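You operate a simulated robot arm through the tools that you are given. There is no shell and no other tool. Be economical: measure what you need, move in short steps, check, and stop when the job is done.

The job below is to be done with a simulated two-armed robot. You get a single attempt, and the scene is never put back.

Task
Tape the banner hem between the dashes and roll the tape flat.
Fine: use the orange dispenser and the red roller; put both back. Set down upright: orange dispenser, red roller.
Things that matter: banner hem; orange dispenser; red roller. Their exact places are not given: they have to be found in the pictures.

The check looks at the end state, three seconds after you hand in, the way a careful person would. Anything else that was tipped, shoved, dropped, spilled or broken makes it a failure.

Robot
Two 7-joint arms with two-finger parallel grippers on one trunk, on a base that drives. Base frame: it is fixed to the floor where the robot stands at the start and does not move with it; the origin is under the middle of the robot, x ahead of it, y to its left, z up. Units: cm, degrees, N and s.
The left shoulder is at the start at [2, 13.8, 130], the right one opposite. With the tool pointing down near the work surface each hand reaches from about 10 to 40 cm from the robot's upright axis, wherever it stands, measured 20 degrees to its own side. Places, roughly: banner hem [20, 40, 70]. Payload 1.57 kg a hand.
The TCP of each hand is the grasp point between the finger pads, 3 cm short of the fingertips. In the tool frame z runs along the fingers and y along their closing line. Largest opening 8 cm; finger width 1.7, thickness 1.2; the body of the gripper, 4 by 8.2 cm, starts 8 cm behind the TCP.
Orientation is told as [roll, pitch, yaw] about the base's x, y, z axes, in that order, counted from this pose: with the fingers straight down and closing along the base's y, the tool's x points along the base's -x, its y along +y and its z along -z.

Tools
- The arms move only by the tool jog_arm. It takes "left_commands", "right_commands" or both (then of equal length, played together; a hand with none holds still); each is a list of rows, each an object (a shift or turn left out is 0, a gripper value left out holds the last) with "translation": the shift along the tool's x, y, z in units of 300 mm (1.0 is 300 mm), a list of three; "angular": the turn, a rotation vector about the tool's x, y, z in units of 180 degrees (1.0 is 180 degrees), a list of three; "gripper": the finger opening in cm, from 0 to 8. In form: [{"translation": [dx, dy, dz], "angular": [wx, wy, wz], "gripper": gripper}, ...]. A call has 1 to 12 rows; each row is the pose to reach, as a shift and turn from the pose commanded when the call began, along the tool's axes at that moment. A call with a number of a shift or a turn outside -1 to 1 is refused whole. Each row takes 0.2 s and may step no farther than 5 cm and 8.6 degrees from the row before; otherwise, or with a gripper value out of range, the whole call is refused. A pose out of reach is approached as far as the arm can. The call stops where the force on the tool passes 40 N (or 10 N more than at its start, if that is more) or the arm is blocked; 0.2 s more then pass. The fingers move at their own pace (about 4.5 cm/s each) and stop on an object; they squeeze with about 21 N. The grip force told is the motor's: it shows also when the fingers shut on nothing. Time passes only in rows, and 0.2 s behind the last, so rows that repeat a pose let the fingers close. The reply holds the time, the measured pose of the TCP, the force on the tool along the base axes, the opening and the grip force, in the units named above and with some noise, with the torque about the TCP (base axes, N m) and any sound that the robot's microphone picked up.
- Cameras (640 x 400 px; columns grow to the right, rows downward): "scene" is now at [15.53, 4.82, 115.83]; the picture's right is [0.66, -0.75, 0.00], its down [-0.59, -0.52, -0.62] and it looks along [0.47, 0.41, -0.79] (base axes); focal length 214 px, centre (320, 200). "left" rides on the left gripper at [7.2, 0.7, -12.2] in its tool frame; the picture's right is [-0.09, 1.00, 0.00], its down [-0.84, -0.08, -0.54] and it looks along [-0.54, -0.05, 0.84] (tool axes); focal length 238 px, centre (320, 200). "right" rides on the right gripper at [7.2, -0.7, -12.2] in its tool frame; the picture's right is [0.09, 1.00, 0.00], its down [-0.84, 0.08, -0.54] and it looks along [-0.54, 0.05, 0.84] (tool axes); focal length 238 px, centre (320, 200).
- snapshot(camera): a new picture of that camera. No time passes.
- move_column(by): slides the trunk up (or, below 0, down) by that many cm; the arms and the scene camera ride with it, the base frame stays. It gives what a move gives, with no picture.
- drive_base(legs): drives the robot by 1 to 6 legs, each [ahead, left, turn to the left] in cm, cm and degrees, along the robot's own axes; the way and the turn of a leg run together, so that a leg with both is an arc; at most 150 cm and 180 degrees a leg. The arms and the cameras ride along, it lands a little off, and it stops where it bumps. It gives what a move gives.
- head_to(pan, tilt): turns the head with the scene camera to pan (to the left, within 60 degrees either way) and tilt (down, from -29 to 69), counted from straight ahead of the robot. It gives what a move gives.
- pixel_to_xyz(camera, pixels): for up to 12 pixels [column, row] of the newest picture of that camera ("zoom" is the newest enlarged one), the place [x, y, z] in the base frame of the surface seen there, good to about 0.2 cm. No time passes.
- enlarge(camera, box): a new picture of the part [left, top, right, bottom] of that camera's present view, enlarged. No time passes.
- job_done(): hands the job in; it is judged then, once.

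Work in short steps. Measure before you move; look again where a grasp or a placing could have gone wrong, and mend it. You have 80 turns and 78 pictures in all, those below and enlarged ones among them. Open the grippers and draw the arms clear of the work before you hand the job in, unless the task says otherwise; then end with one line.

The tools are called after "Call:" as a command line: name --argument value ..., lists and objects as JSON in quotes. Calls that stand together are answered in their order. jog_arm: Moves the arms, as the interface text tells. Its arguments: {"type":"object","properties":{"left_commands":{"type":"array","items":{"type":"object","properties":{"translation":{"type":"array","items":{"type":"number"}},"angular":{"type":"array","items":{"type":"number"}},"gripper":{"type":"number"}}}},"right_commands":{"type":"array","items":{"type":"object","properties":{"translation":{"type":"array","items":{"type":"number"}},"angular":{"type":"array","items":{"type":"number"}},"gripper":{"type":"number"}}}}},"required":[]} The other tools are called the same way: move_column (by) slides the trunk up or down; drive_base (legs) drives the base; head_to (pan, tilt) turns the head that bears the scene camera; snapshot (camera) takes a picture; pixel_to_xyz (camera, pixels) gives the place of the surface under pixels of a picture; enlarge (camera, box) takes an enlarged picture of a part of a camera's view; job_done () hands the job in.

At the start:

```text
clock: 0.0
left_tool_pos: [28.62, 33.88, 96.84]
left_tcp_rot: [0.0, -0.1, 0.1]
left_wrist_force: [-0.5, -0.5, -0.6]
left_moment: [-0.01, -0.03, -0.01]
left_width: 8.01
left_gripper_force: 0.0
right_tool_pos: [34.7, 2.94, 99.35]
right_tcp_rot: [-0.1, -0.1, -0.2]
right_wrist_force: [0.8, 0.0, -0.1]
right_moment: [-0.01, -0.01, -0.01]
right_width: 8.0
right_gripper_force: 0.1
trunk travel left (down, up): [-67.5, 56.5]
robot x, y, heading: [0.12, 0.33, -0.0]
head pan, tilt: [41.0, 51.9]
```

scene: 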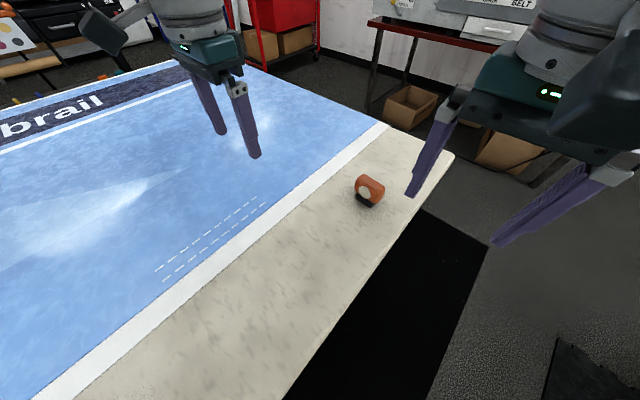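
right: 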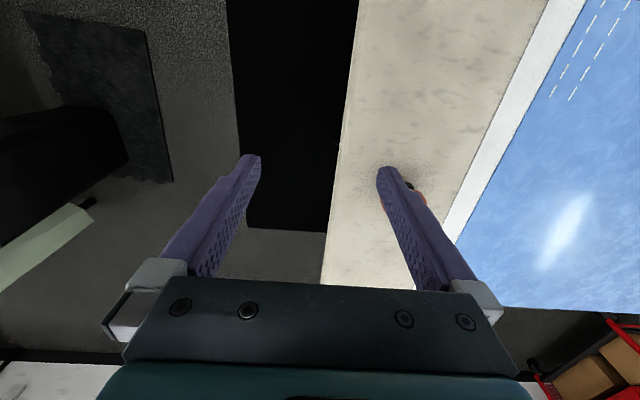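
left: 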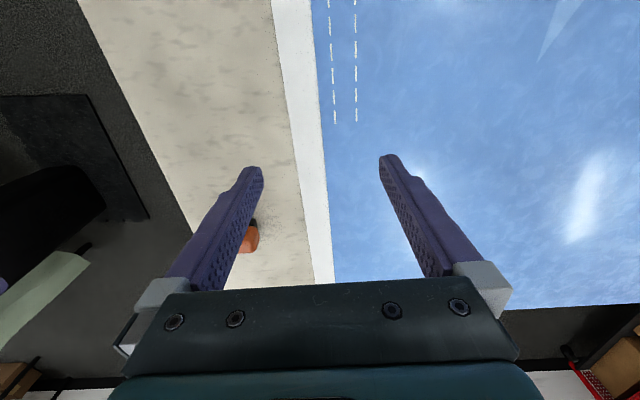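

The orange dispenser is at about (369,190) and the dashes run from (155,270) to (265,203). I can't see a red roller yet, so I measure these points and enlarge the dispenser.

Call:
pixel_to_xyz --camera "scene" --pixels '[[155, 270], [252, 200], [163, 281], [265, 203], [369, 185], [363, 200], [385, 125], [35, 400], [453, 155], [285, 400], [365, 185], [380, 190]]'

Call:
enlarge --camera "scene" --box '[320, 150, 420, 220]'

Call:
enlarge --camera "scene" --box '[130, 180, 290, 290]'

```text
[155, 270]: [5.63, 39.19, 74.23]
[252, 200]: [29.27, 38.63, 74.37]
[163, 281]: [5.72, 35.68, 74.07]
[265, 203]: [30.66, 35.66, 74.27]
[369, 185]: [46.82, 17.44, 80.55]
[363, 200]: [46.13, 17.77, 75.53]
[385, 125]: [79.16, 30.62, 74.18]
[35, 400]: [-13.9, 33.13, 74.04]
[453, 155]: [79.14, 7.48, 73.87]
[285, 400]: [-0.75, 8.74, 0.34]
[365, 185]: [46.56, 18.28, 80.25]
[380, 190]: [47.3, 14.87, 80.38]
```

```text
5.71 times, centred on (370, 185) of scene
```

zoom: 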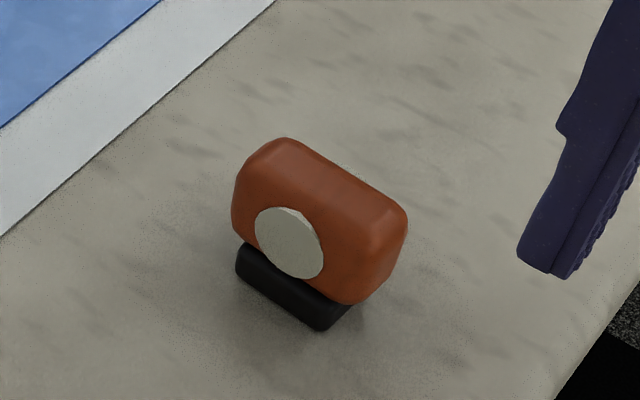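

```text
3.64 times, centred on (210, 235) of scene
```

zoom: 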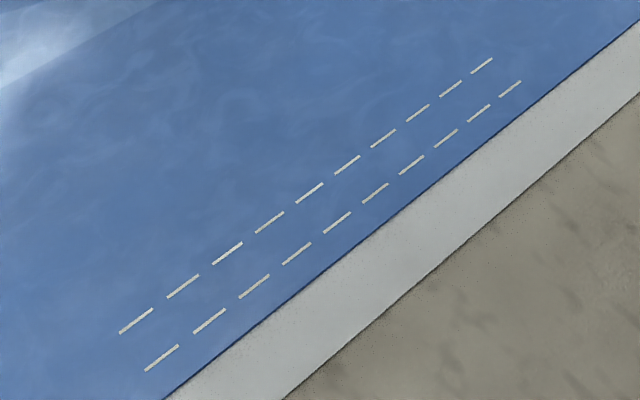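

The dash lines run along x from about 5.6 to 30, at y of about 35.6 and 39, z 74.2. The dispenser is at [46.7, 16.5]. Next I look around for the red roller.

Call:
head_to --pan 60 --tilt 30

Call:
snapshot --camera "scene"

Call:
head_to --pan -10 --tilt 20

Call:
snapshot --camera "scene"

```text
clock: 0.8
left_tool_pos: [28.6, 33.92, 96.83]
left_tcp_rot: [0.0, 0.0, 0.1]
left_wrist_force: [-0.1, -0.1, 0.3]
left_moment: [0.04, 0.0, 0.0]
left_width: 8.0
left_gripper_force: 0.2
right_tool_pos: [34.87, 2.92, 99.38]
right_tcp_rot: [-0.1, 0.0, 0.0]
right_wrist_force: [-0.1, 0.2, -0.7]
right_moment: [0.02, -0.05, 0.0]
right_width: 8.01
right_gripper_force: 0.0
trunk travel left (down, up): [-67.5, 56.5]
robot x, y, heading: [0.07, -0.31, -0.1]
head pan, tilt: [60.0, 30.0]
```

```text
72 pictures are left
```

scene: 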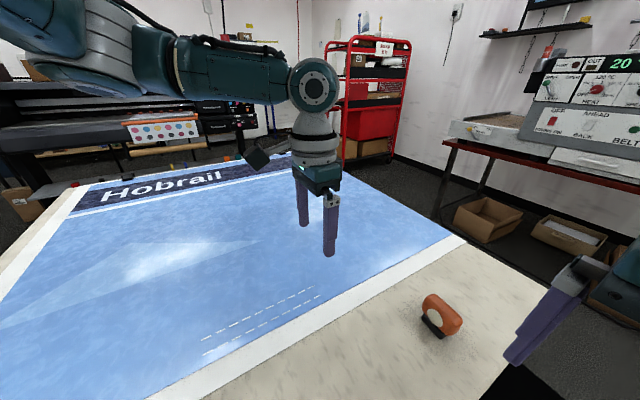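

```text
clock: 2.3
left_tool_pos: [28.6, 34.01, 96.72]
left_tcp_rot: [0.1, 0.0, 0.0]
left_wrist_force: [-0.1, 0.4, -0.8]
left_moment: [0.0, 0.01, -0.05]
left_width: 7.99
left_gripper_force: 0.1
right_tool_pos: [34.88, 2.82, 99.29]
right_tcp_rot: [0.1, -0.1, -0.1]
right_wrist_force: [0.2, -0.6, 0.0]
right_moment: [0.01, 0.03, 0.0]
right_width: 8.01
right_gripper_force: 0.1
trunk travel left (down, up): [-67.5, 56.5]
robot x, y, heading: [0.23, 0.39, -0.2]
head pan, tilt: [-10.0, 20.0]
```

```text
71 pictures are left
```

scene: 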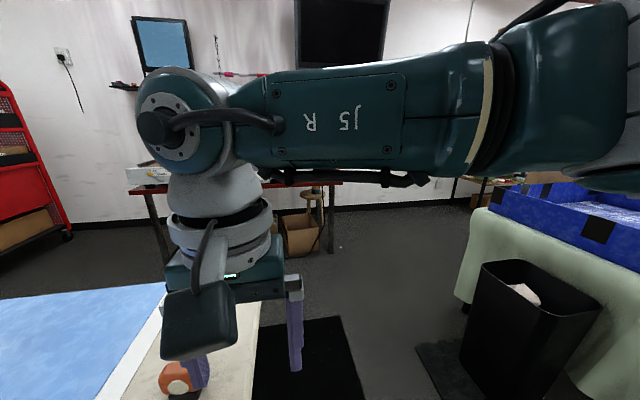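

There's no roller in either view. Small reddish items sit at the far edge of the table at about (225,158), so I look left and steeply down, and then right.

Call:
head_to --pan 60 --tilt 60

Call:
snapshot --camera "scene"

Call:
head_to --pan 60 --tilt 25

Call:
enlarge --camera "scene" --box '[0, 130, 320, 330]'

Call:
head_to --pan -60 --tilt 30

Call:
snapshot --camera "scene"

```text
clock: 3.7
left_tool_pos: [28.58, 33.99, 96.78]
left_tcp_rot: [0.1, 0.0, 0.0]
left_wrist_force: [-0.2, 0.4, -0.2]
left_moment: [0.0, 0.01, -0.03]
left_width: 8.0
left_gripper_force: 0.1
right_tool_pos: [34.82, 2.85, 99.39]
right_tcp_rot: [0.0, -0.1, -0.1]
right_wrist_force: [-0.2, 0.2, -0.5]
right_moment: [-0.02, 0.0, 0.01]
right_width: 8.01
right_gripper_force: 0.0
trunk travel left (down, up): [-67.5, 56.5]
robot x, y, heading: [-0.21, -0.26, -0.2]
head pan, tilt: [60.0, 60.0]
```

```text
70 pictures are left
```

scene: 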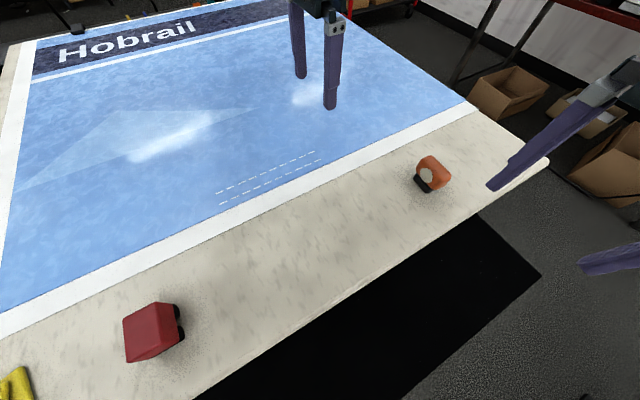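

```text
clock: 4.7
left_tool_pos: [28.54, 33.96, 96.83]
left_tcp_rot: [0.0, 0.0, 0.0]
left_wrist_force: [-0.8, -0.4, -0.6]
left_moment: [0.02, 0.01, -0.01]
left_width: 8.0
left_gripper_force: 0.0
right_tool_pos: [34.7, 2.89, 99.32]
right_tcp_rot: [0.0, -0.2, -0.1]
right_wrist_force: [0.4, 0.0, -1.0]
right_moment: [0.0, 0.0, -0.02]
right_width: 7.99
right_gripper_force: 0.0
trunk travel left (down, up): [-67.5, 56.5]
robot x, y, heading: [0.2, -0.2, 0.2]
head pan, tilt: [60.0, 25.0]
```

```text
2.00 times, centred on (160, 230) of scene
```

zoom: 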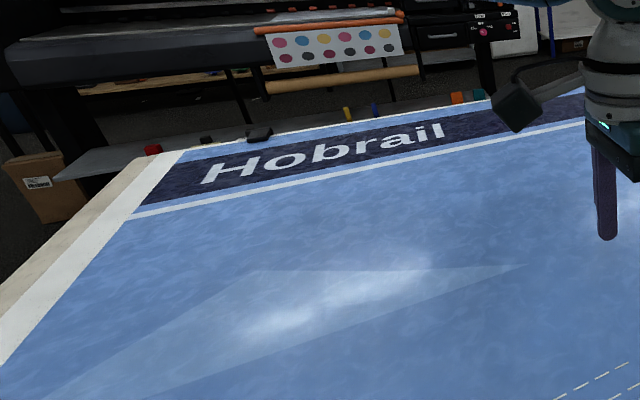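

```text
clock: 6.7
left_tool_pos: [28.68, 33.99, 96.83]
left_tcp_rot: [0.0, 0.0, -0.1]
left_wrist_force: [0.9, 0.0, -1.3]
left_moment: [-0.01, -0.01, 0.01]
left_width: 7.97
left_gripper_force: 0.1
right_tool_pos: [34.81, 2.87, 99.37]
right_tcp_rot: [0.0, -0.1, -0.1]
right_wrist_force: [0.0, -0.1, -0.2]
right_moment: [0.01, 0.01, 0.02]
right_width: 7.99
right_gripper_force: 0.0
trunk travel left (down, up): [-67.5, 56.5]
robot x, y, heading: [0.13, -0.16, 0.1]
head pan, tilt: [-60.0, 30.0]
```

```text
68 pictures are left
```

scene: 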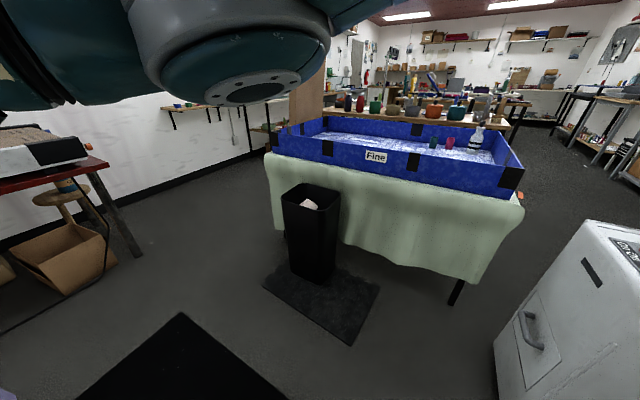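

The red item is on the table at the left, around (152,332), with a yellow thing beyond it at (15,385). I look back that way and measure.

Call:
head_to --pan 60 --tilt 69

Call:
snapshot --camera "scene"

Call:
enlarge --camera "scene" --box '[0, 200, 240, 400]'

```text
clock: 8.7
left_tool_pos: [28.63, 33.9, 96.88]
left_tcp_rot: [0.0, 0.0, 0.1]
left_wrist_force: [0.2, 1.0, 0.0]
left_moment: [0.01, 0.0, 0.01]
left_width: 8.01
left_gripper_force: 0.1
right_tool_pos: [34.77, 2.78, 99.34]
right_tcp_rot: [0.1, -0.1, -0.1]
right_wrist_force: [-0.7, 1.2, -0.4]
right_moment: [-0.03, 0.01, 0.01]
right_width: 7.99
right_gripper_force: 0.0
trunk travel left (down, up): [-67.5, 56.5]
robot x, y, heading: [0.12, -0.34, -0.2]
head pan, tilt: [60.0, 68.8]
```

```text
67 pictures are left
```

scene: 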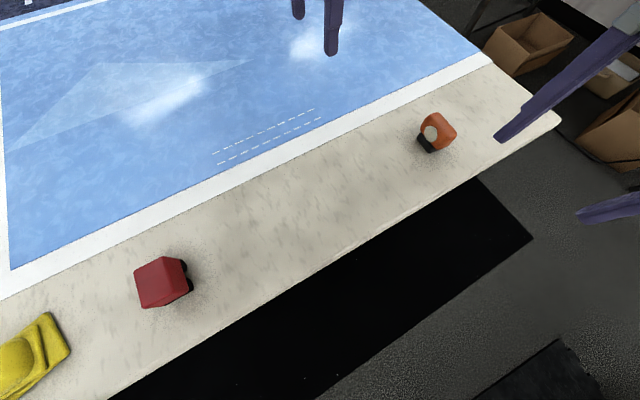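

```text
2.00 times, centred on (120, 300) of scene
```

zoom: 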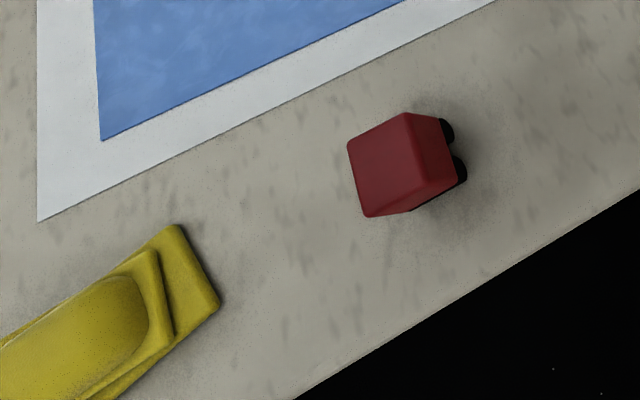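

The red body shows two black wheels on its +x side. I measure its faces and wheels.

Call:
pixel_to_xyz --camera "zoom" --pixels '[[385, 160], [355, 150], [405, 118], [368, 210], [430, 180], [455, 182], [447, 132], [412, 210], [445, 130], [462, 165], [480, 210], [250, 420]]'

Call:
pixel_to_xyz --camera "scene" --pixels '[[213, 154], [313, 110], [219, 164], [320, 117], [437, 122], [425, 130], [448, 143], [432, 142], [423, 140], [200, 345], [490, 60], [300, 200]]'

Call:
enlarge --camera "scene" --box '[110, 240, 210, 320]'

Call:
enlarge --camera "scene" --box '[395, 95, 475, 165]'

```text
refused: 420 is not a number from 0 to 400
```

```text
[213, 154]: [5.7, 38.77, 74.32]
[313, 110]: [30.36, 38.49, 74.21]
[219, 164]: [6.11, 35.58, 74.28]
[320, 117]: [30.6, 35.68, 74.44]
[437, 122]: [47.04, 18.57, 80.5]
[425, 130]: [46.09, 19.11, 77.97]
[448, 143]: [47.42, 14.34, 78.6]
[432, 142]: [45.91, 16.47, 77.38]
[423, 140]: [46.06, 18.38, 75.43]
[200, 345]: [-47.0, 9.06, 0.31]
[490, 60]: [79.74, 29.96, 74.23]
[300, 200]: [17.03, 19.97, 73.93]
```

```text
5.00 times, centred on (160, 280) of scene
```

zoom: 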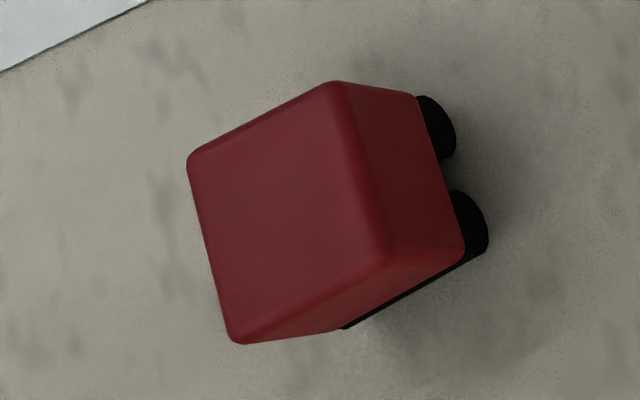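

```text
5.71 times, centred on (435, 130) of scene
```

zoom: 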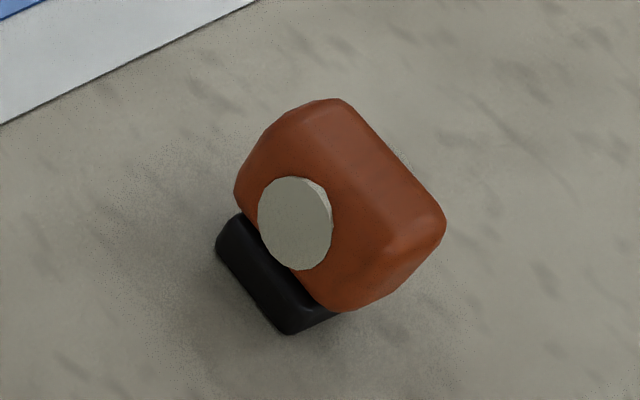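

The dispenser has a tape core on its -x face, with the axle along x, and a black foot. I measure it in this newest zoom, then take the roller again.

Call:
pixel_to_xyz --camera "zoom" --pixels '[[340, 103], [440, 225], [375, 220], [400, 290], [345, 308], [240, 190], [225, 250], [245, 220], [288, 330], [330, 318], [295, 222], [285, 110]]'

Call:
enlarge --camera "scene" --box '[110, 240, 210, 320]'

Call:
pixel_to_xyz --camera "zoom" --pixels '[[195, 160], [335, 88], [235, 335], [380, 260], [415, 100], [458, 250], [345, 325], [448, 125], [485, 235], [425, 100], [455, 200], [300, 200]]'

```text
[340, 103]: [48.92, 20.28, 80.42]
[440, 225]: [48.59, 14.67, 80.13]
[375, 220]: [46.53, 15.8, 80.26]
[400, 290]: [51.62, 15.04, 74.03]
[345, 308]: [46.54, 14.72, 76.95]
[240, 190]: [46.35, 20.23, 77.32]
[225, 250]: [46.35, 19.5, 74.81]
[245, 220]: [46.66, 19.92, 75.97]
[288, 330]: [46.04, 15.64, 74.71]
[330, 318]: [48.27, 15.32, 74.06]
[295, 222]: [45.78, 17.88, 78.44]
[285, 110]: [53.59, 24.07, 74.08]
```

```text
5.00 times, centred on (160, 280) of scene
```

zoom: 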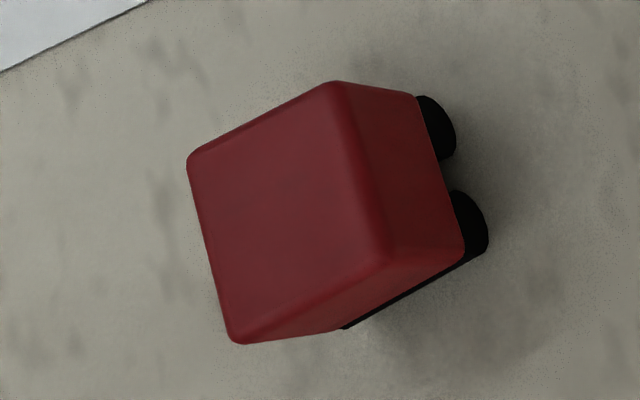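

```text
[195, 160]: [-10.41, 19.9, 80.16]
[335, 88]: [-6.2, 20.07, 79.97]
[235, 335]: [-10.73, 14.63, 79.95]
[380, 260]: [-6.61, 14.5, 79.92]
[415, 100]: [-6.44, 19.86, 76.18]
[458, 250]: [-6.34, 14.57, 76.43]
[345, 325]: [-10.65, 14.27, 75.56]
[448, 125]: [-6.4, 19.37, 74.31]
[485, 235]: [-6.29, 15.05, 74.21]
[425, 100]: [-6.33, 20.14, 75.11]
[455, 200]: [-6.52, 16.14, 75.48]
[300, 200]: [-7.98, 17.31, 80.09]
```

The roller body spans x -10.7..-6.3 and y 14.3..20.1, with its axles along x. I check where the table's front edge is before I turn the robot to face the table.

Call:
pixel_to_xyz --camera "scene" --pixels '[[200, 330], [250, 300], [300, 270], [350, 240], [400, 208], [450, 178], [200, 340], [250, 310], [300, 280], [350, 250], [400, 218], [530, 240]]'

Call:
pixel_to_xyz --camera "scene" --pixels '[[480, 185], [480, 178], [500, 165], [330, 390], [420, 330], [555, 345], [480, 395], [60, 345], [20, 320]]'

```text
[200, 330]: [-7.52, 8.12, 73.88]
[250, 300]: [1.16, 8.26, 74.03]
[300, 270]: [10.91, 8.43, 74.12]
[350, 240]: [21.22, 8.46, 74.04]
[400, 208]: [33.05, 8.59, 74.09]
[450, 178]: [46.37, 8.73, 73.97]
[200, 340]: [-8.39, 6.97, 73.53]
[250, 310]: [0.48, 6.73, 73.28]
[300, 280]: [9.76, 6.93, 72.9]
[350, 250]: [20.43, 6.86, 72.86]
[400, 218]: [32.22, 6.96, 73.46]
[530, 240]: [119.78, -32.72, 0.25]
```

```text
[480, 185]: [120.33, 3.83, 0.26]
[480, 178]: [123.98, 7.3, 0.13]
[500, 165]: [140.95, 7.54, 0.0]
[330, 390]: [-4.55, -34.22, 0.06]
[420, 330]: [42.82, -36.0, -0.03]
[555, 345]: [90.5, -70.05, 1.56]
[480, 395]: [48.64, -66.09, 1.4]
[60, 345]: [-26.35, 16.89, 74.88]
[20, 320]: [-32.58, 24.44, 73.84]
```

The table edge is at y≈7. I back off from the table, turn to face it and slide along to x≈40 in front of the dispenser.

Call:
drive_base --legs '[[0, -20, 0], [0, 0, 90], [0, -40, 0]]'

Call:
head_to --pan 0 --tilt 60

Call:
snapshot --camera "scene"

```text
clock: 16.2
left_tool_pos: [5.91, 7.98, 96.82]
left_tcp_rot: [0.0, -0.1, 90.7]
left_wrist_force: [-0.2, -0.5, -0.2]
left_moment: [-0.01, 0.01, 0.0]
left_width: 7.99
left_gripper_force: 0.1
right_tool_pos: [37.0, 14.37, 99.41]
right_tcp_rot: [0.0, -0.1, 90.6]
right_wrist_force: [0.0, -0.2, -0.6]
right_moment: [0.02, -0.04, 0.0]
right_width: 8.0
right_gripper_force: 0.1
trunk travel left (down, up): [-67.5, 56.5]
robot x, y, heading: [40.03, -20.29, 90.8]
head pan, tilt: [60.0, 68.8]
```

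```text
clock: 17.6
left_tool_pos: [5.86, 8.02, 96.78]
left_tcp_rot: [0.1, 0.0, 90.6]
left_wrist_force: [0.2, -0.4, -0.7]
left_moment: [0.02, 0.01, -0.04]
left_width: 7.99
left_gripper_force: 0.1
right_tool_pos: [37.01, 14.4, 99.27]
right_tcp_rot: [0.0, -0.2, 90.5]
right_wrist_force: [0.9, 0.6, 0.6]
right_moment: [-0.03, -0.01, -0.01]
right_width: 7.99
right_gripper_force: 0.1
trunk travel left (down, up): [-67.5, 56.5]
robot x, y, heading: [39.99, -20.27, 90.6]
head pan, tilt: [0.0, 60.0]
```

```text
62 pictures are left
```

scene: 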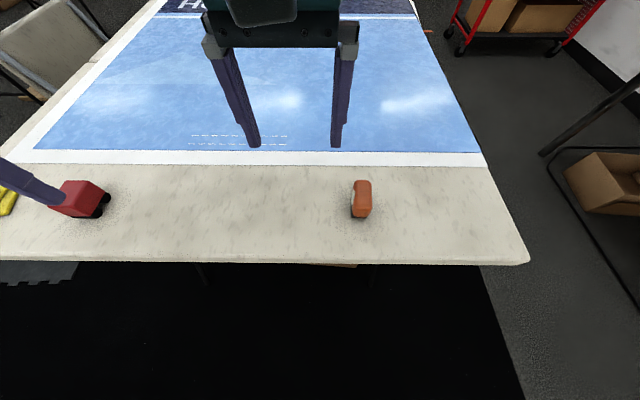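

The robot faces the table now, with the dispenser at about (361,198). I enlarge it from this side, along with the roller.

Call:
enlarge --camera "scene" --box '[325, 165, 405, 225]'

Call:
pixel_to_xyz --camera "zoom" --pixels '[[260, 110], [370, 110], [255, 250], [370, 250], [240, 200], [230, 350], [300, 330], [300, 130]]'

Call:
enlarge --camera "scene" --box '[30, 165, 130, 235]'

Call:
enlarge --camera "right" --box '[320, 0, 640, 200]'

```text
6.67 times, centred on (365, 195) of scene
```

zoom: 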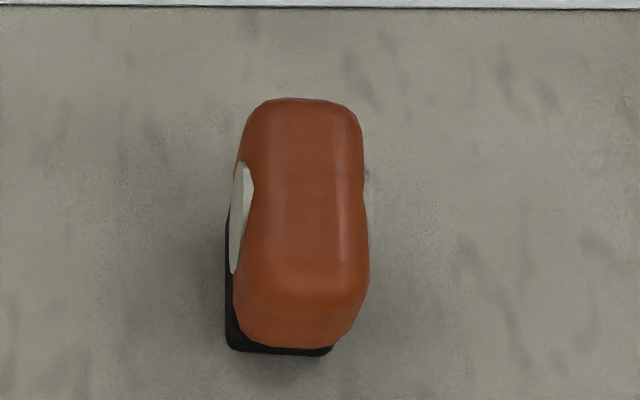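

```text
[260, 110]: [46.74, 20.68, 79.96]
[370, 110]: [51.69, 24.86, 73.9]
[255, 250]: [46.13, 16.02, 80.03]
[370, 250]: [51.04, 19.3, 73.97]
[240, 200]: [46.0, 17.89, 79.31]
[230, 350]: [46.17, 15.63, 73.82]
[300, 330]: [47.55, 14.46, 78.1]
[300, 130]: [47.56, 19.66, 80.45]
```

```text
5.71 times, centred on (80, 200) of scene
```

zoom: 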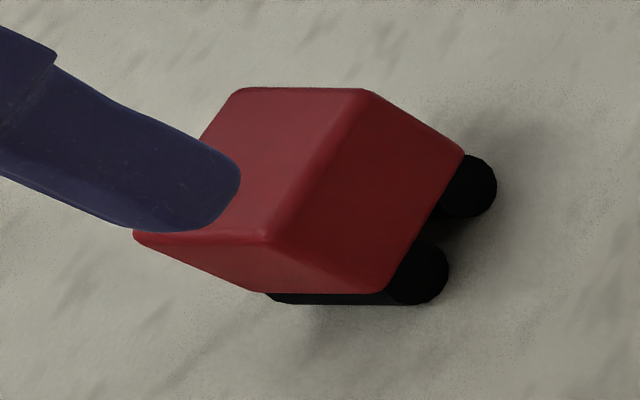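

```text
2.00 times, centred on (480, 100) of right
```

zoom: 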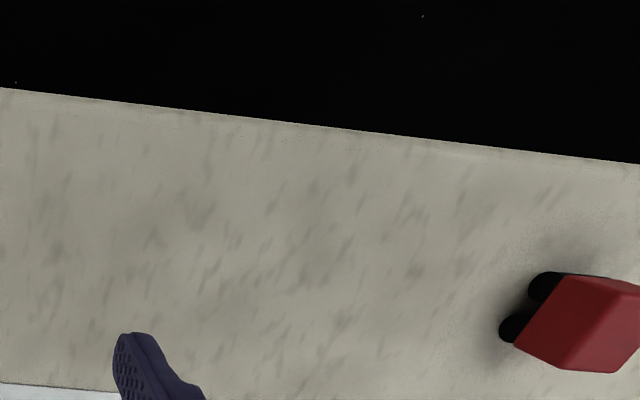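

Nothing blocks the way ahead, so I drive forward 10 cm first and check for a bump.

Call:
drive_base --legs '[[10, 0, -0.6]]'

Call:
drive_base --legs '[[10, 0, 0]]'

```text
clock: 18.7
left_tool_pos: [6.07, 18.41, 96.84]
left_tcp_rot: [0.0, 0.0, 90.0]
left_wrist_force: [-0.1, 0.7, 0.7]
left_moment: [0.0, -0.01, 0.01]
left_width: 8.03
left_gripper_force: 0.0
right_tool_pos: [37.12, 24.48, 99.4]
right_tcp_rot: [0.1, 0.0, 90.0]
right_wrist_force: [0.7, -0.9, 0.7]
right_moment: [-0.03, -0.04, 0.01]
right_width: 8.0
right_gripper_force: 0.1
trunk travel left (down, up): [-67.5, 56.5]
robot x, y, heading: [40.08, -10.19, 90.0]
head pan, tilt: [0.0, 60.0]
```

```text
clock: 19.9
left_tool_pos: [6.29, 28.58, 96.77]
left_tcp_rot: [0.1, 0.0, 90.0]
left_wrist_force: [0.0, 0.7, 0.9]
left_moment: [0.0, -0.04, 0.04]
left_width: 8.0
left_gripper_force: 0.0
right_tool_pos: [37.29, 34.64, 99.37]
right_tcp_rot: [0.1, -0.1, 89.9]
right_wrist_force: [0.3, -0.4, 0.7]
right_moment: [0.01, -0.01, -0.02]
right_width: 8.01
right_gripper_force: 0.1
trunk travel left (down, up): [-67.5, 56.5]
robot x, y, heading: [40.07, -0.21, 89.9]
head pan, tilt: [0.0, 60.0]
```

The robot is at (40, -0.2) with heading 90 and hit nothing. I bring the right hand over the dispenser at about z 94 to look at it.

Call:
jog_arm --right_commands '[{"translation": [0.115, -0.07, 0.033]}, {"translation": [0.23, -0.14, 0.066]}, {"translation": [0.345, -0.21, 0.1]}, {"translation": [0.46, -0.28, 0.133]}, {"translation": [0.573, -0.35, 0.167]}, {"translation": [0.573, -0.35, 0.167]}]'

Call:
snapshot --camera "right"

```text
clock: 21.3
left_tool_pos: [6.19, 28.71, 96.75]
left_tcp_rot: [0.0, 0.0, 90.0]
left_wrist_force: [1.1, -0.7, 0.0]
left_moment: [0.02, 0.0, -0.01]
left_width: 7.97
left_gripper_force: 0.2
right_tool_pos: [48.35, 19.12, 93.92]
right_tcp_rot: [-1.4, -1.7, 86.6]
right_wrist_force: [-0.2, 0.0, -0.7]
right_moment: [0.01, 0.02, -0.05]
right_width: 7.98
right_gripper_force: 0.1
trunk travel left (down, up): [-67.5, 56.5]
robot x, y, heading: [39.99, -0.21, 89.8]
head pan, tilt: [0.0, 60.0]
```

```text
58 pictures are left
```

right: 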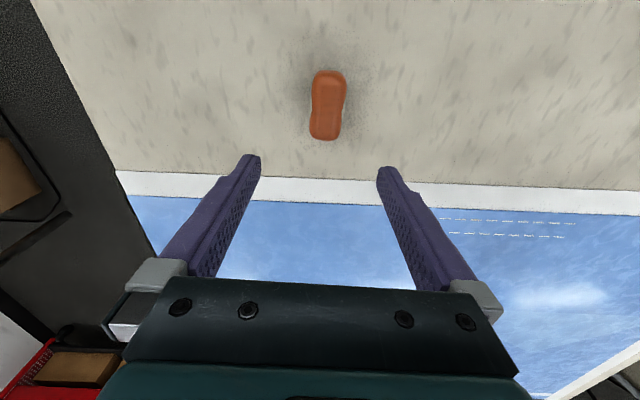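

The pose came out slightly short and tilted, so I hold still to see whether that was only lag.

Call:
jog_arm --right_commands '[{"translation": [0, 0, 0]}, {"translation": [0, 0, 0]}]'

```text
clock: 21.9
left_tool_pos: [6.3, 28.52, 96.75]
left_tcp_rot: [0.1, 0.0, 89.9]
left_wrist_force: [0.1, -0.4, -0.5]
left_moment: [0.0, -0.01, 0.05]
left_width: 8.03
left_gripper_force: 0.0
right_tool_pos: [48.36, 19.12, 94.0]
right_tcp_rot: [-1.4, -1.7, 86.5]
right_wrist_force: [-0.1, -0.1, -0.7]
right_moment: [0.01, 0.03, -0.04]
right_width: 7.98
right_gripper_force: 0.0
trunk travel left (down, up): [-67.5, 56.5]
robot x, y, heading: [39.88, -0.27, 89.9]
head pan, tilt: [0.0, 60.0]
```

That spot is too close to the body at this height. I back the base up 9 cm for comfort and read the pose again.

Call:
drive_base --legs '[[-9, 0, 0]]'

Call:
jog_arm --right_commands '[{"translation": [-0.1, 0, 0]}, {"translation": [-0.2, 0, 0]}, {"translation": [-0.2, 0, 0]}]'

```text
clock: 23.0
left_tool_pos: [6.3, 19.72, 96.79]
left_tcp_rot: [0.0, 0.0, 89.8]
left_wrist_force: [-0.4, 1.0, 0.1]
left_moment: [0.01, 0.01, -0.05]
left_width: 8.01
left_gripper_force: 0.1
right_tool_pos: [48.37, 10.04, 94.07]
right_tcp_rot: [-1.3, -1.7, 86.5]
right_wrist_force: [-0.9, 0.6, -0.7]
right_moment: [-0.01, -0.01, -0.01]
right_width: 7.99
right_gripper_force: 0.1
trunk travel left (down, up): [-67.5, 56.5]
robot x, y, heading: [40.38, -8.74, 89.9]
head pan, tilt: [0.0, 60.0]
```

```text
clock: 23.8
left_tool_pos: [6.25, 19.76, 96.79]
left_tcp_rot: [0.0, -0.1, 89.9]
left_wrist_force: [1.0, -0.5, 0.2]
left_moment: [0.01, 0.0, 0.05]
left_width: 7.99
left_gripper_force: 0.1
right_tool_pos: [48.7, 15.99, 93.98]
right_tcp_rot: [-1.4, -1.4, 86.7]
right_wrist_force: [0.2, -1.4, -0.4]
right_moment: [0.0, -0.01, 0.03]
right_width: 7.99
right_gripper_force: 0.1
trunk travel left (down, up): [-67.5, 56.5]
robot x, y, heading: [39.82, -9.01, 89.9]
head pan, tilt: [0.0, 60.0]
```

The hand is offset by about (0.9, -1.4) and tilted slightly. I straighten it and centre it over the dispenser at (47.8, 17.4), then look.

Call:
jog_arm --right_commands '[{"translation": [-0.03, 0.03, 0.02], "angular": [-0.0078, 0.0078, -0.0183]}, {"translation": [-0.045, 0.033, 0.05], "angular": [-0.0078, 0.0078, -0.0183]}, {"translation": [-0.045, 0.033, 0.05], "angular": [-0.0078, 0.0078, -0.0183]}]'

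Call:
snapshot --camera "right"

```text
clock: 24.6
left_tool_pos: [6.25, 19.79, 96.76]
left_tcp_rot: [0.1, 0.0, 89.9]
left_wrist_force: [0.0, -0.4, -0.2]
left_moment: [0.01, 0.01, 0.01]
left_width: 7.99
left_gripper_force: 0.1
right_tool_pos: [47.82, 17.53, 92.67]
right_tcp_rot: [0.1, -0.2, 89.9]
right_wrist_force: [1.6, -0.4, -1.4]
right_moment: [-0.02, 0.02, 0.01]
right_width: 8.01
right_gripper_force: 0.0
trunk travel left (down, up): [-67.5, 56.5]
robot x, y, heading: [40.01, -8.97, 90.3]
head pan, tilt: [0.0, 60.0]
```

```text
57 pictures are left
```

right: 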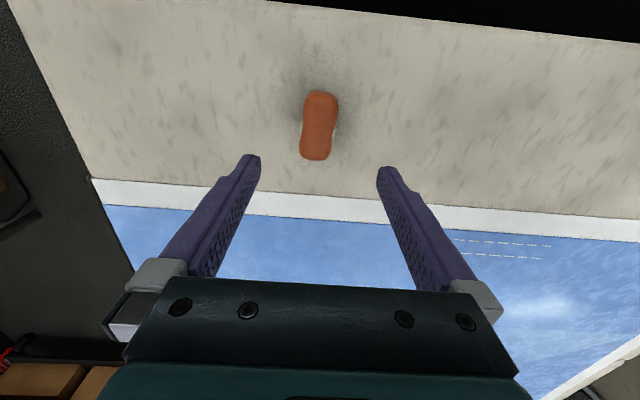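

The dispenser (319,125) lies midway between the fingers. I descend to z 78.3 with the fingers open.

Call:
jog_arm --right_commands '[{"translation": [0.003, 0, 0.15], "gripper": 8}, {"translation": [0.003, 0, 0.3], "gripper": 8}, {"translation": [0.003, 0, 0.4], "gripper": 8}, {"translation": [0.003, 0, 0.479], "gripper": 8}, {"translation": [0.003, 0, 0.479], "gripper": 8}]'

Call:
snapshot --camera "right"

Call:
snapshot --camera "scene"

```text
clock: 25.8
left_tool_pos: [6.16, 19.69, 96.66]
left_tcp_rot: [0.1, 0.1, 89.8]
left_wrist_force: [0.5, -0.6, -0.1]
left_moment: [0.0, 0.01, 0.03]
left_width: 8.0
left_gripper_force: 0.0
right_tool_pos: [48.0, 17.44, 78.0]
right_tcp_rot: [0.1, -0.1, 90.0]
right_wrist_force: [-0.1, 0.8, 1.8]
right_moment: [0.02, 0.01, 0.0]
right_width: 8.01
right_gripper_force: 0.1
trunk travel left (down, up): [-67.5, 56.5]
robot x, y, heading: [40.07, -8.68, 90.0]
head pan, tilt: [0.0, 60.0]
```

```text
56 pictures are left
```

right: 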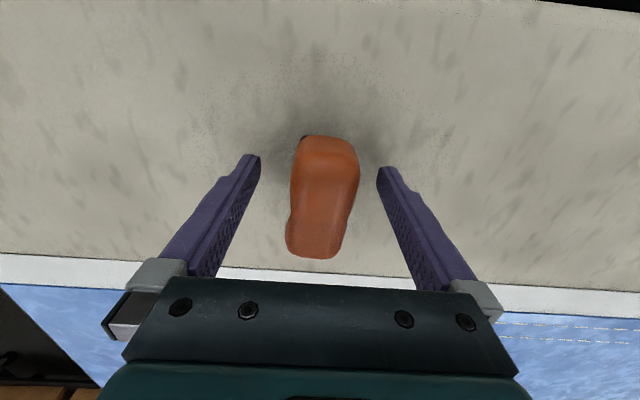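

```text
55 pictures are left
```

scene: 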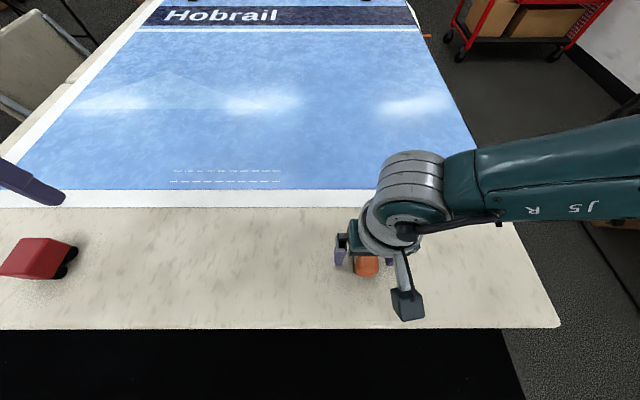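

The fingers straddle the dispenser evenly. I close on it and hold for a second, then lift 15 cm in the next call.

Call:
jog_arm --right_commands '[{"gripper": 4}, {"gripper": 2}, {"gripper": 2}, {"gripper": 2}, {"gripper": 2}]'

```text
clock: 27.0
left_tool_pos: [6.06, 19.81, 96.76]
left_tcp_rot: [0.0, -0.1, 89.8]
left_wrist_force: [0.2, -0.6, -1.2]
left_moment: [0.01, 0.01, -0.02]
left_width: 7.98
left_gripper_force: 0.0
right_tool_pos: [48.06, 17.42, 78.11]
right_tcp_rot: [0.0, -0.2, 89.9]
right_wrist_force: [-0.2, 0.1, -0.3]
right_moment: [0.0, 0.01, -0.01]
right_width: 3.6
right_gripper_force: 20.9
trunk travel left (down, up): [-67.5, 56.5]
robot x, y, heading: [40.15, -9.06, 89.9]
head pan, tilt: [0.0, 60.0]
```

I have a grip of 3.6 cm at 21 N, and home is TCP (48.06, 17.42, 78.1) at yaw 90. I lift 14 cm and look.

Call:
jog_arm --right_commands '[{"translation": [0, 0, -0.1]}, {"translation": [-0.05, 0, -0.25]}, {"translation": [-0.15, 0, -0.35]}, {"translation": [-0.25, 0, -0.46]}, {"translation": [-0.25, 0, -0.46]}]'

Call:
enlarge --camera "right" --box '[240, 80, 400, 280]'

Call:
snapshot --camera "scene"

```text
clock: 28.2
left_tool_pos: [6.27, 19.8, 96.8]
left_tcp_rot: [0.0, 0.0, 89.9]
left_wrist_force: [0.0, 0.5, 0.0]
left_moment: [-0.01, 0.0, 0.0]
left_width: 8.01
left_gripper_force: 0.0
right_tool_pos: [48.25, 24.85, 92.05]
right_tcp_rot: [0.0, -0.1, 90.0]
right_wrist_force: [0.8, 0.0, -1.6]
right_moment: [0.02, -0.02, 0.02]
right_width: 3.57
right_gripper_force: 21.0
trunk travel left (down, up): [-67.5, 56.5]
robot x, y, heading: [40.17, -8.74, 89.8]
head pan, tilt: [0.0, 60.0]
```

```text
2.00 times, centred on (320, 180) of right
```

zoom: 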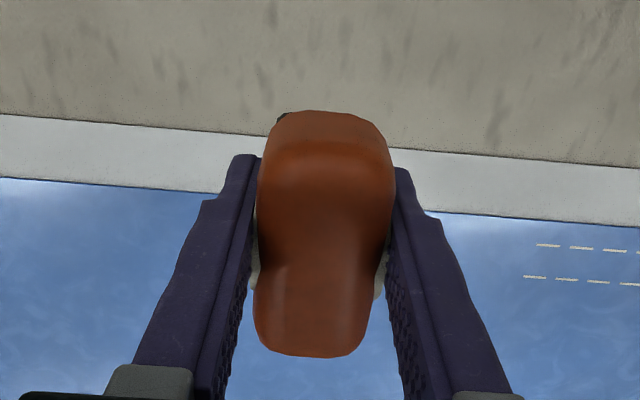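

```text
53 pictures are left
```

scene: 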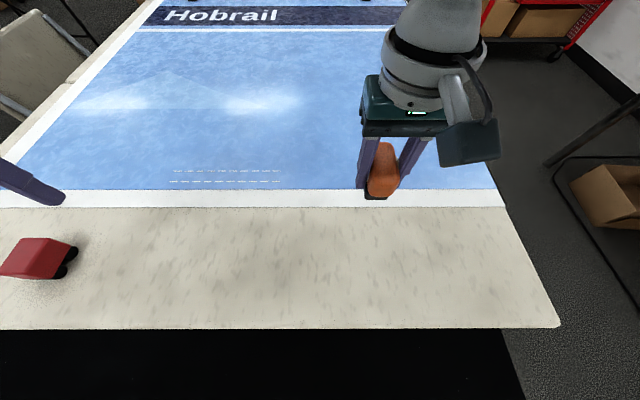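

The dispenser is held squarely, with core discs on both sides. I turn it by -90° yaw so that it lies along the hem, then look at it from the scene camera.

Call:
jog_arm --right_commands '[{"angular": [0, 0, 0.0455]}, {"angular": [0, 0, 0.091]}, {"angular": [0, 0, 0.1365]}, {"angular": [0, 0, 0.182]}, {"angular": [0, 0, 0.2275]}, {"angular": [0, 0, 0.273]}, {"angular": [0, 0, 0.3185]}, {"angular": [0, 0, 0.364]}, {"angular": [0, 0, 0.4095]}, {"angular": [0, 0, 0.455]}, {"angular": [0, 0, 0.5]}, {"angular": [0, 0, 0.5]}]'

Call:
enlarge --camera "scene" --box '[310, 100, 470, 220]'

```text
clock: 30.8
left_tool_pos: [6.1, 19.6, 96.67]
left_tcp_rot: [0.0, 0.1, 89.9]
left_wrist_force: [-0.2, 0.5, -0.7]
left_moment: [-0.04, 0.0, 0.02]
left_width: 8.0
left_gripper_force: 0.0
right_tool_pos: [47.88, 24.97, 92.05]
right_tcp_rot: [0.2, -0.1, -0.2]
right_wrist_force: [-0.6, -0.2, -1.6]
right_moment: [0.01, -0.02, 0.01]
right_width: 3.57
right_gripper_force: 21.4
trunk travel left (down, up): [-67.5, 56.5]
robot x, y, heading: [39.87, -9.23, 90.0]
head pan, tilt: [0.0, 60.0]
```

```text
3.33 times, centred on (390, 160) of scene
```

zoom: 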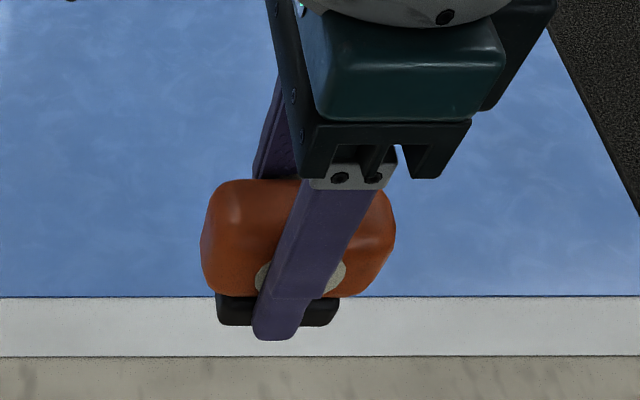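

The yaw worked exactly. To find the tape outlet I tilt the dispenser's underside toward the head camera, by about 56° about the world x axis.

Call:
jog_arm --right_commands '[{"angular": [0.045, 0, 0], "translation": [0, 0, -0.03]}, {"angular": [0.09, 0, 0], "translation": [0, 0, -0.06]}, {"angular": [0.135, 0, 0], "translation": [0, 0, -0.1]}, {"angular": [0.18, 0, 0], "translation": [0, 0, -0.13]}, {"angular": [0.225, 0, 0], "translation": [0, 0, -0.17]}, {"angular": [0.27, 0, 0], "translation": [0, 0, -0.2]}, {"angular": [0.31, 0, 0], "translation": [0, 0, -0.2]}, {"angular": [0.31, 0, 0], "translation": [0, 0, -0.2]}]'

Call:
snapshot --camera "scene"

```text
clock: 32.6
left_tool_pos: [6.21, 19.81, 96.85]
left_tcp_rot: [0.0, 0.0, 89.9]
left_wrist_force: [-0.8, -0.2, -0.1]
left_moment: [0.02, 0.0, 0.0]
left_width: 8.02
left_gripper_force: 0.1
right_tool_pos: [48.82, 17.23, 102.8]
right_tcp_rot: [-55.7, -0.1, -0.3]
right_wrist_force: [-0.5, -0.1, -0.7]
right_moment: [0.0, -0.03, 0.0]
right_width: 3.58
right_gripper_force: 21.1
right hand out of reach, approached as far as the arm can: row 4, 5, 6, 7, 8
trunk travel left (down, up): [-67.5, 56.5]
robot x, y, heading: [39.97, -8.72, 89.8]
head pan, tilt: [0.0, 60.0]
```

```text
51 pictures are left
```

scene: 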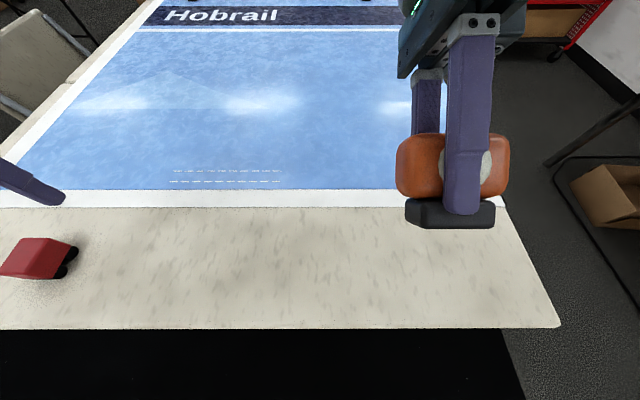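

Call:
enlarge --camera "scene" --box '[370, 110, 530, 240]'

```text
3.08 times, centred on (450, 175) of scene
```

zoom: 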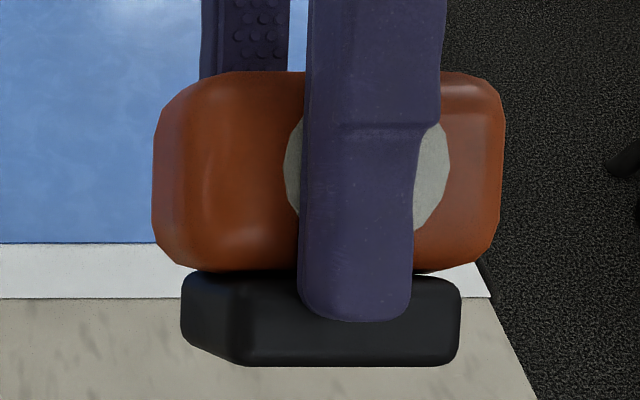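

The foot and body are symmetric, with the flat foot as the contact face and no one-sided outlet, so either sweep direction should work. I tilt it back to upright.

Call:
jog_arm --right_commands '[{"angular": [-0.045, 0, 0], "translation": [0.005, 0.07, 0]}, {"angular": [-0.09, 0, 0], "translation": [0.01, 0.14, 0]}, {"angular": [-0.135, 0, 0], "translation": [0.015, 0.21, 0]}, {"angular": [-0.18, 0, 0], "translation": [0.02, 0.28, 0]}, {"angular": [-0.225, 0, 0], "translation": [0.025, 0.35, -0.005]}, {"angular": [-0.27, 0, 0], "translation": [0.03, 0.42, -0.009]}, {"angular": [-0.31, 0, 0], "translation": [0.03, 0.442, -0.009]}, {"angular": [-0.31, 0, 0], "translation": [0.03, 0.442, -0.009]}]'

Call:
drive_base --legs '[[0, 35, 0], [12, 0, 0]]'

Call:
snapshot --camera "scene"

```text
clock: 34.4
left_tool_pos: [6.17, 19.76, 96.76]
left_tcp_rot: [0.0, 0.0, 89.9]
left_wrist_force: [-0.1, -0.3, 0.2]
left_moment: [-0.03, -0.01, 0.02]
left_width: 7.99
left_gripper_force: 0.1
right_tool_pos: [47.89, 24.55, 92.21]
right_tcp_rot: [0.2, 0.0, -0.1]
right_wrist_force: [0.1, 1.0, -1.1]
right_moment: [-0.01, 0.0, 0.03]
right_width: 3.61
right_gripper_force: 20.8
trunk travel left (down, up): [-67.5, 56.5]
robot x, y, heading: [39.89, -9.05, 89.9]
head pan, tilt: [0.0, 60.0]
```

```text
clock: 37.5
left_tool_pos: [-29.1, 31.61, 96.76]
left_tcp_rot: [0.1, 0.0, 89.7]
left_wrist_force: [-0.4, 0.3, 0.2]
left_moment: [0.02, -0.01, 0.01]
left_width: 8.01
left_gripper_force: 0.0
right_tool_pos: [12.39, 36.44, 92.24]
right_tcp_rot: [0.2, 0.0, -0.3]
right_wrist_force: [0.4, 0.1, -1.1]
right_moment: [-0.02, 0.03, 0.02]
right_width: 3.61
right_gripper_force: 20.6
trunk travel left (down, up): [-67.5, 56.5]
robot x, y, heading: [4.95, 2.49, 89.8]
head pan, tilt: [0.0, 60.0]
```

```text
49 pictures are left
```

scene: 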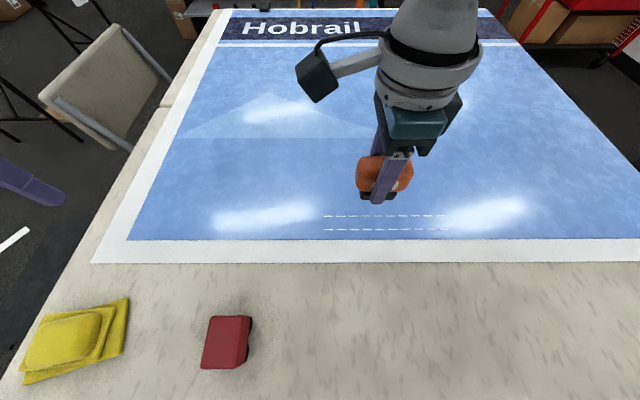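

The robot is at (5, 2.5) and the dashes span about (325,215) to (450,230) here. I enlarge and measure them exactly.

Call:
enlarge --camera "scene" --box '[310, 200, 470, 245]'

Call:
pixel_to_xyz --camera "scene" --pixels '[[325, 216], [445, 215], [325, 230], [448, 229], [385, 215], [385, 229], [300, 222], [470, 222]]'

```text
4.00 times, centred on (390, 222) of scene
```

zoom: 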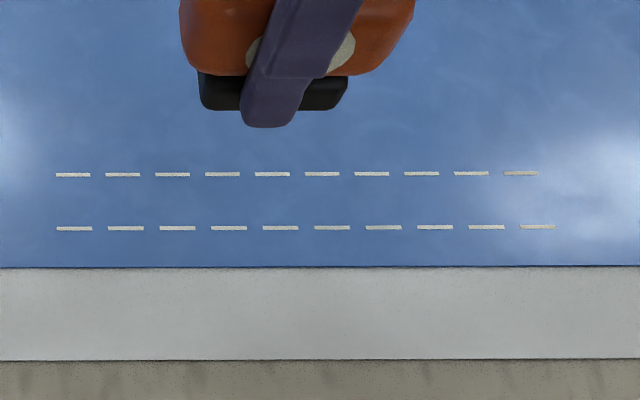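

```text
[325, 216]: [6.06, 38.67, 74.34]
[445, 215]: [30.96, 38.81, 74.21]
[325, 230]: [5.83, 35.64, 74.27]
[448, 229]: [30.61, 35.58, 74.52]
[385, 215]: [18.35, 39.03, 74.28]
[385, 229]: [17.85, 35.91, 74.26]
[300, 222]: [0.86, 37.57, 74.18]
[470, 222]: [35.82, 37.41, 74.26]
```

The dashes span x 5.8..30.8 at y 35.65 and 38.75, so the tape centreline is y 37.2. I move above the left end to z≈82.

Call:
jog_arm --right_commands '[{"translation": [0.08, 0.008, 0.1], "angular": [0, 0, -0.001]}, {"translation": [0.16, 0.017, 0.2], "angular": [0, 0, -0.001]}, {"translation": [0.23, 0.025, 0.3], "angular": [0, 0, -0.001]}, {"translation": [0.23, 0.025, 0.34], "angular": [0, 0, -0.001]}, {"translation": [0.23, 0.025, 0.34], "angular": [0, 0, -0.001]}]'

Call:
enlarge --camera "scene" --box '[250, 130, 450, 255]'

```text
clock: 38.7
left_tool_pos: [-29.03, 31.5, 96.72]
left_tcp_rot: [0.0, -0.1, 89.8]
left_wrist_force: [0.2, -0.4, 0.3]
left_moment: [-0.02, 0.04, 0.01]
left_width: 8.02
left_gripper_force: 0.1
right_tool_pos: [7.23, 37.91, 81.72]
right_tcp_rot: [0.4, -1.0, -1.4]
right_wrist_force: [-0.8, -0.4, -0.8]
right_moment: [0.0, 0.0, 0.01]
right_width: 3.58
right_gripper_force: 21.1
trunk travel left (down, up): [-67.5, 56.5]
robot x, y, heading: [4.75, 3.25, 89.7]
head pan, tilt: [0.0, 60.0]
```

```text
3.20 times, centred on (350, 192) of scene
```

zoom: 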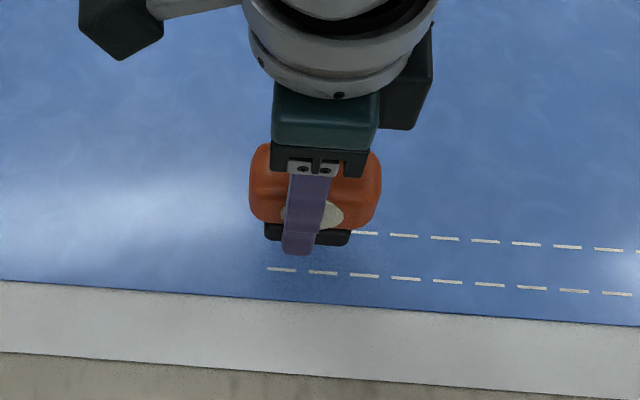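

The hand stopped at x 7.2 instead of 5.5, and the view has tilted slightly. I check the scene again and hold position.

Call:
jog_arm --right_commands '[{"translation": [0, 0, 0]}, {"translation": [0, 0, 0]}]'

Call:
snapshot --camera "scene"

Call:
pixel_to_xyz --camera "scene" --pixels '[[220, 226], [500, 239], [150, 260], [560, 260]]'

```text
clock: 39.3
left_tool_pos: [-29.07, 31.59, 96.7]
left_tcp_rot: [0.1, 0.0, 89.8]
left_wrist_force: [-0.2, 1.0, 0.3]
left_moment: [-0.01, 0.01, 0.03]
left_width: 8.01
left_gripper_force: 0.1
right_tool_pos: [7.13, 37.66, 81.78]
right_tcp_rot: [0.4, -0.9, -1.2]
right_wrist_force: [-0.8, -1.8, -1.1]
right_moment: [0.06, -0.01, 0.0]
right_width: 3.57
right_gripper_force: 20.3
trunk travel left (down, up): [-67.5, 56.5]
robot x, y, heading: [4.46, 2.8, 89.9]
head pan, tilt: [0.0, 60.0]
```

```text
46 pictures are left
```

scene: 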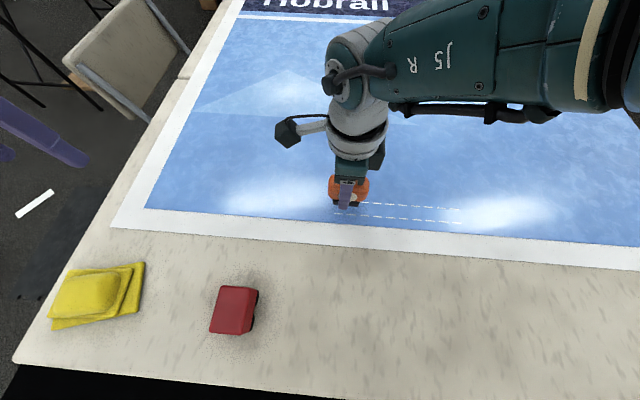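

```text
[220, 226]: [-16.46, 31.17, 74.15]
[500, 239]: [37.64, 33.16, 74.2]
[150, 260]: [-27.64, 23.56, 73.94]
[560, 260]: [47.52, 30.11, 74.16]
```

At this spot the right arm crowds the head, and the view shifted. I lift, bring the left hand inward, and turn the base 15° left so the whole dash length falls in the right arm's natural zone.

Call:
jog_arm --right_commands '[{"translation": [-0.08, 0, -0.1]}, {"translation": [-0.16, 0, -0.2]}, {"translation": [-0.25, 0, -0.3]}, {"translation": [-0.25, 0, -0.3]}]' --left_commands '[{"translation": [0, -0.13, 0]}, {"translation": [0, -0.26, 0]}, {"translation": [0, -0.39, 0]}, {"translation": [0, -0.5, 0]}]'

Call:
drive_base --legs '[[0, 3, 15]]'

Call:
snapshot --camera "scene"

```text
clock: 40.3
left_tool_pos: [-14.03, 31.53, 96.78]
left_tcp_rot: [0.0, 0.0, 89.9]
left_wrist_force: [0.2, 0.3, -1.2]
left_moment: [0.01, -0.02, 0.01]
left_width: 8.0
left_gripper_force: 0.1
right_tool_pos: [13.28, 37.42, 91.03]
right_tcp_rot: [0.2, -0.1, 0.0]
right_wrist_force: [0.4, 0.1, -1.1]
right_moment: [0.0, -0.04, 0.01]
right_width: 3.58
right_gripper_force: 21.0
trunk travel left (down, up): [-67.5, 56.5]
robot x, y, heading: [5.09, 2.87, 89.7]
head pan, tilt: [0.0, 60.0]
```

```text
clock: 41.6
left_tool_pos: [-23.95, 25.32, 96.74]
left_tcp_rot: [0.1, 0.1, 105.1]
left_wrist_force: [0.4, 0.2, -0.3]
left_moment: [-0.01, 0.01, -0.03]
left_width: 8.0
left_gripper_force: 0.1
right_tool_pos: [0.89, 37.91, 91.06]
right_tcp_rot: [0.1, 0.1, 15.2]
right_wrist_force: [0.6, 0.3, -0.6]
right_moment: [0.02, -0.01, -0.03]
right_width: 3.59
right_gripper_force: 20.7
trunk travel left (down, up): [-67.5, 56.5]
robot x, y, heading: [1.79, 2.62, 105.2]
head pan, tilt: [0.0, 60.0]
```

```text
45 pictures are left
```

scene: 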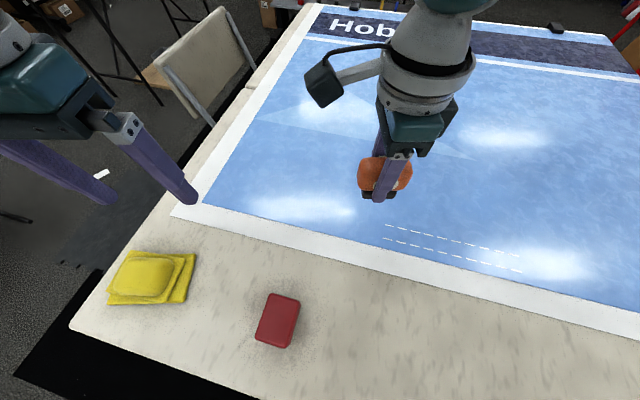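

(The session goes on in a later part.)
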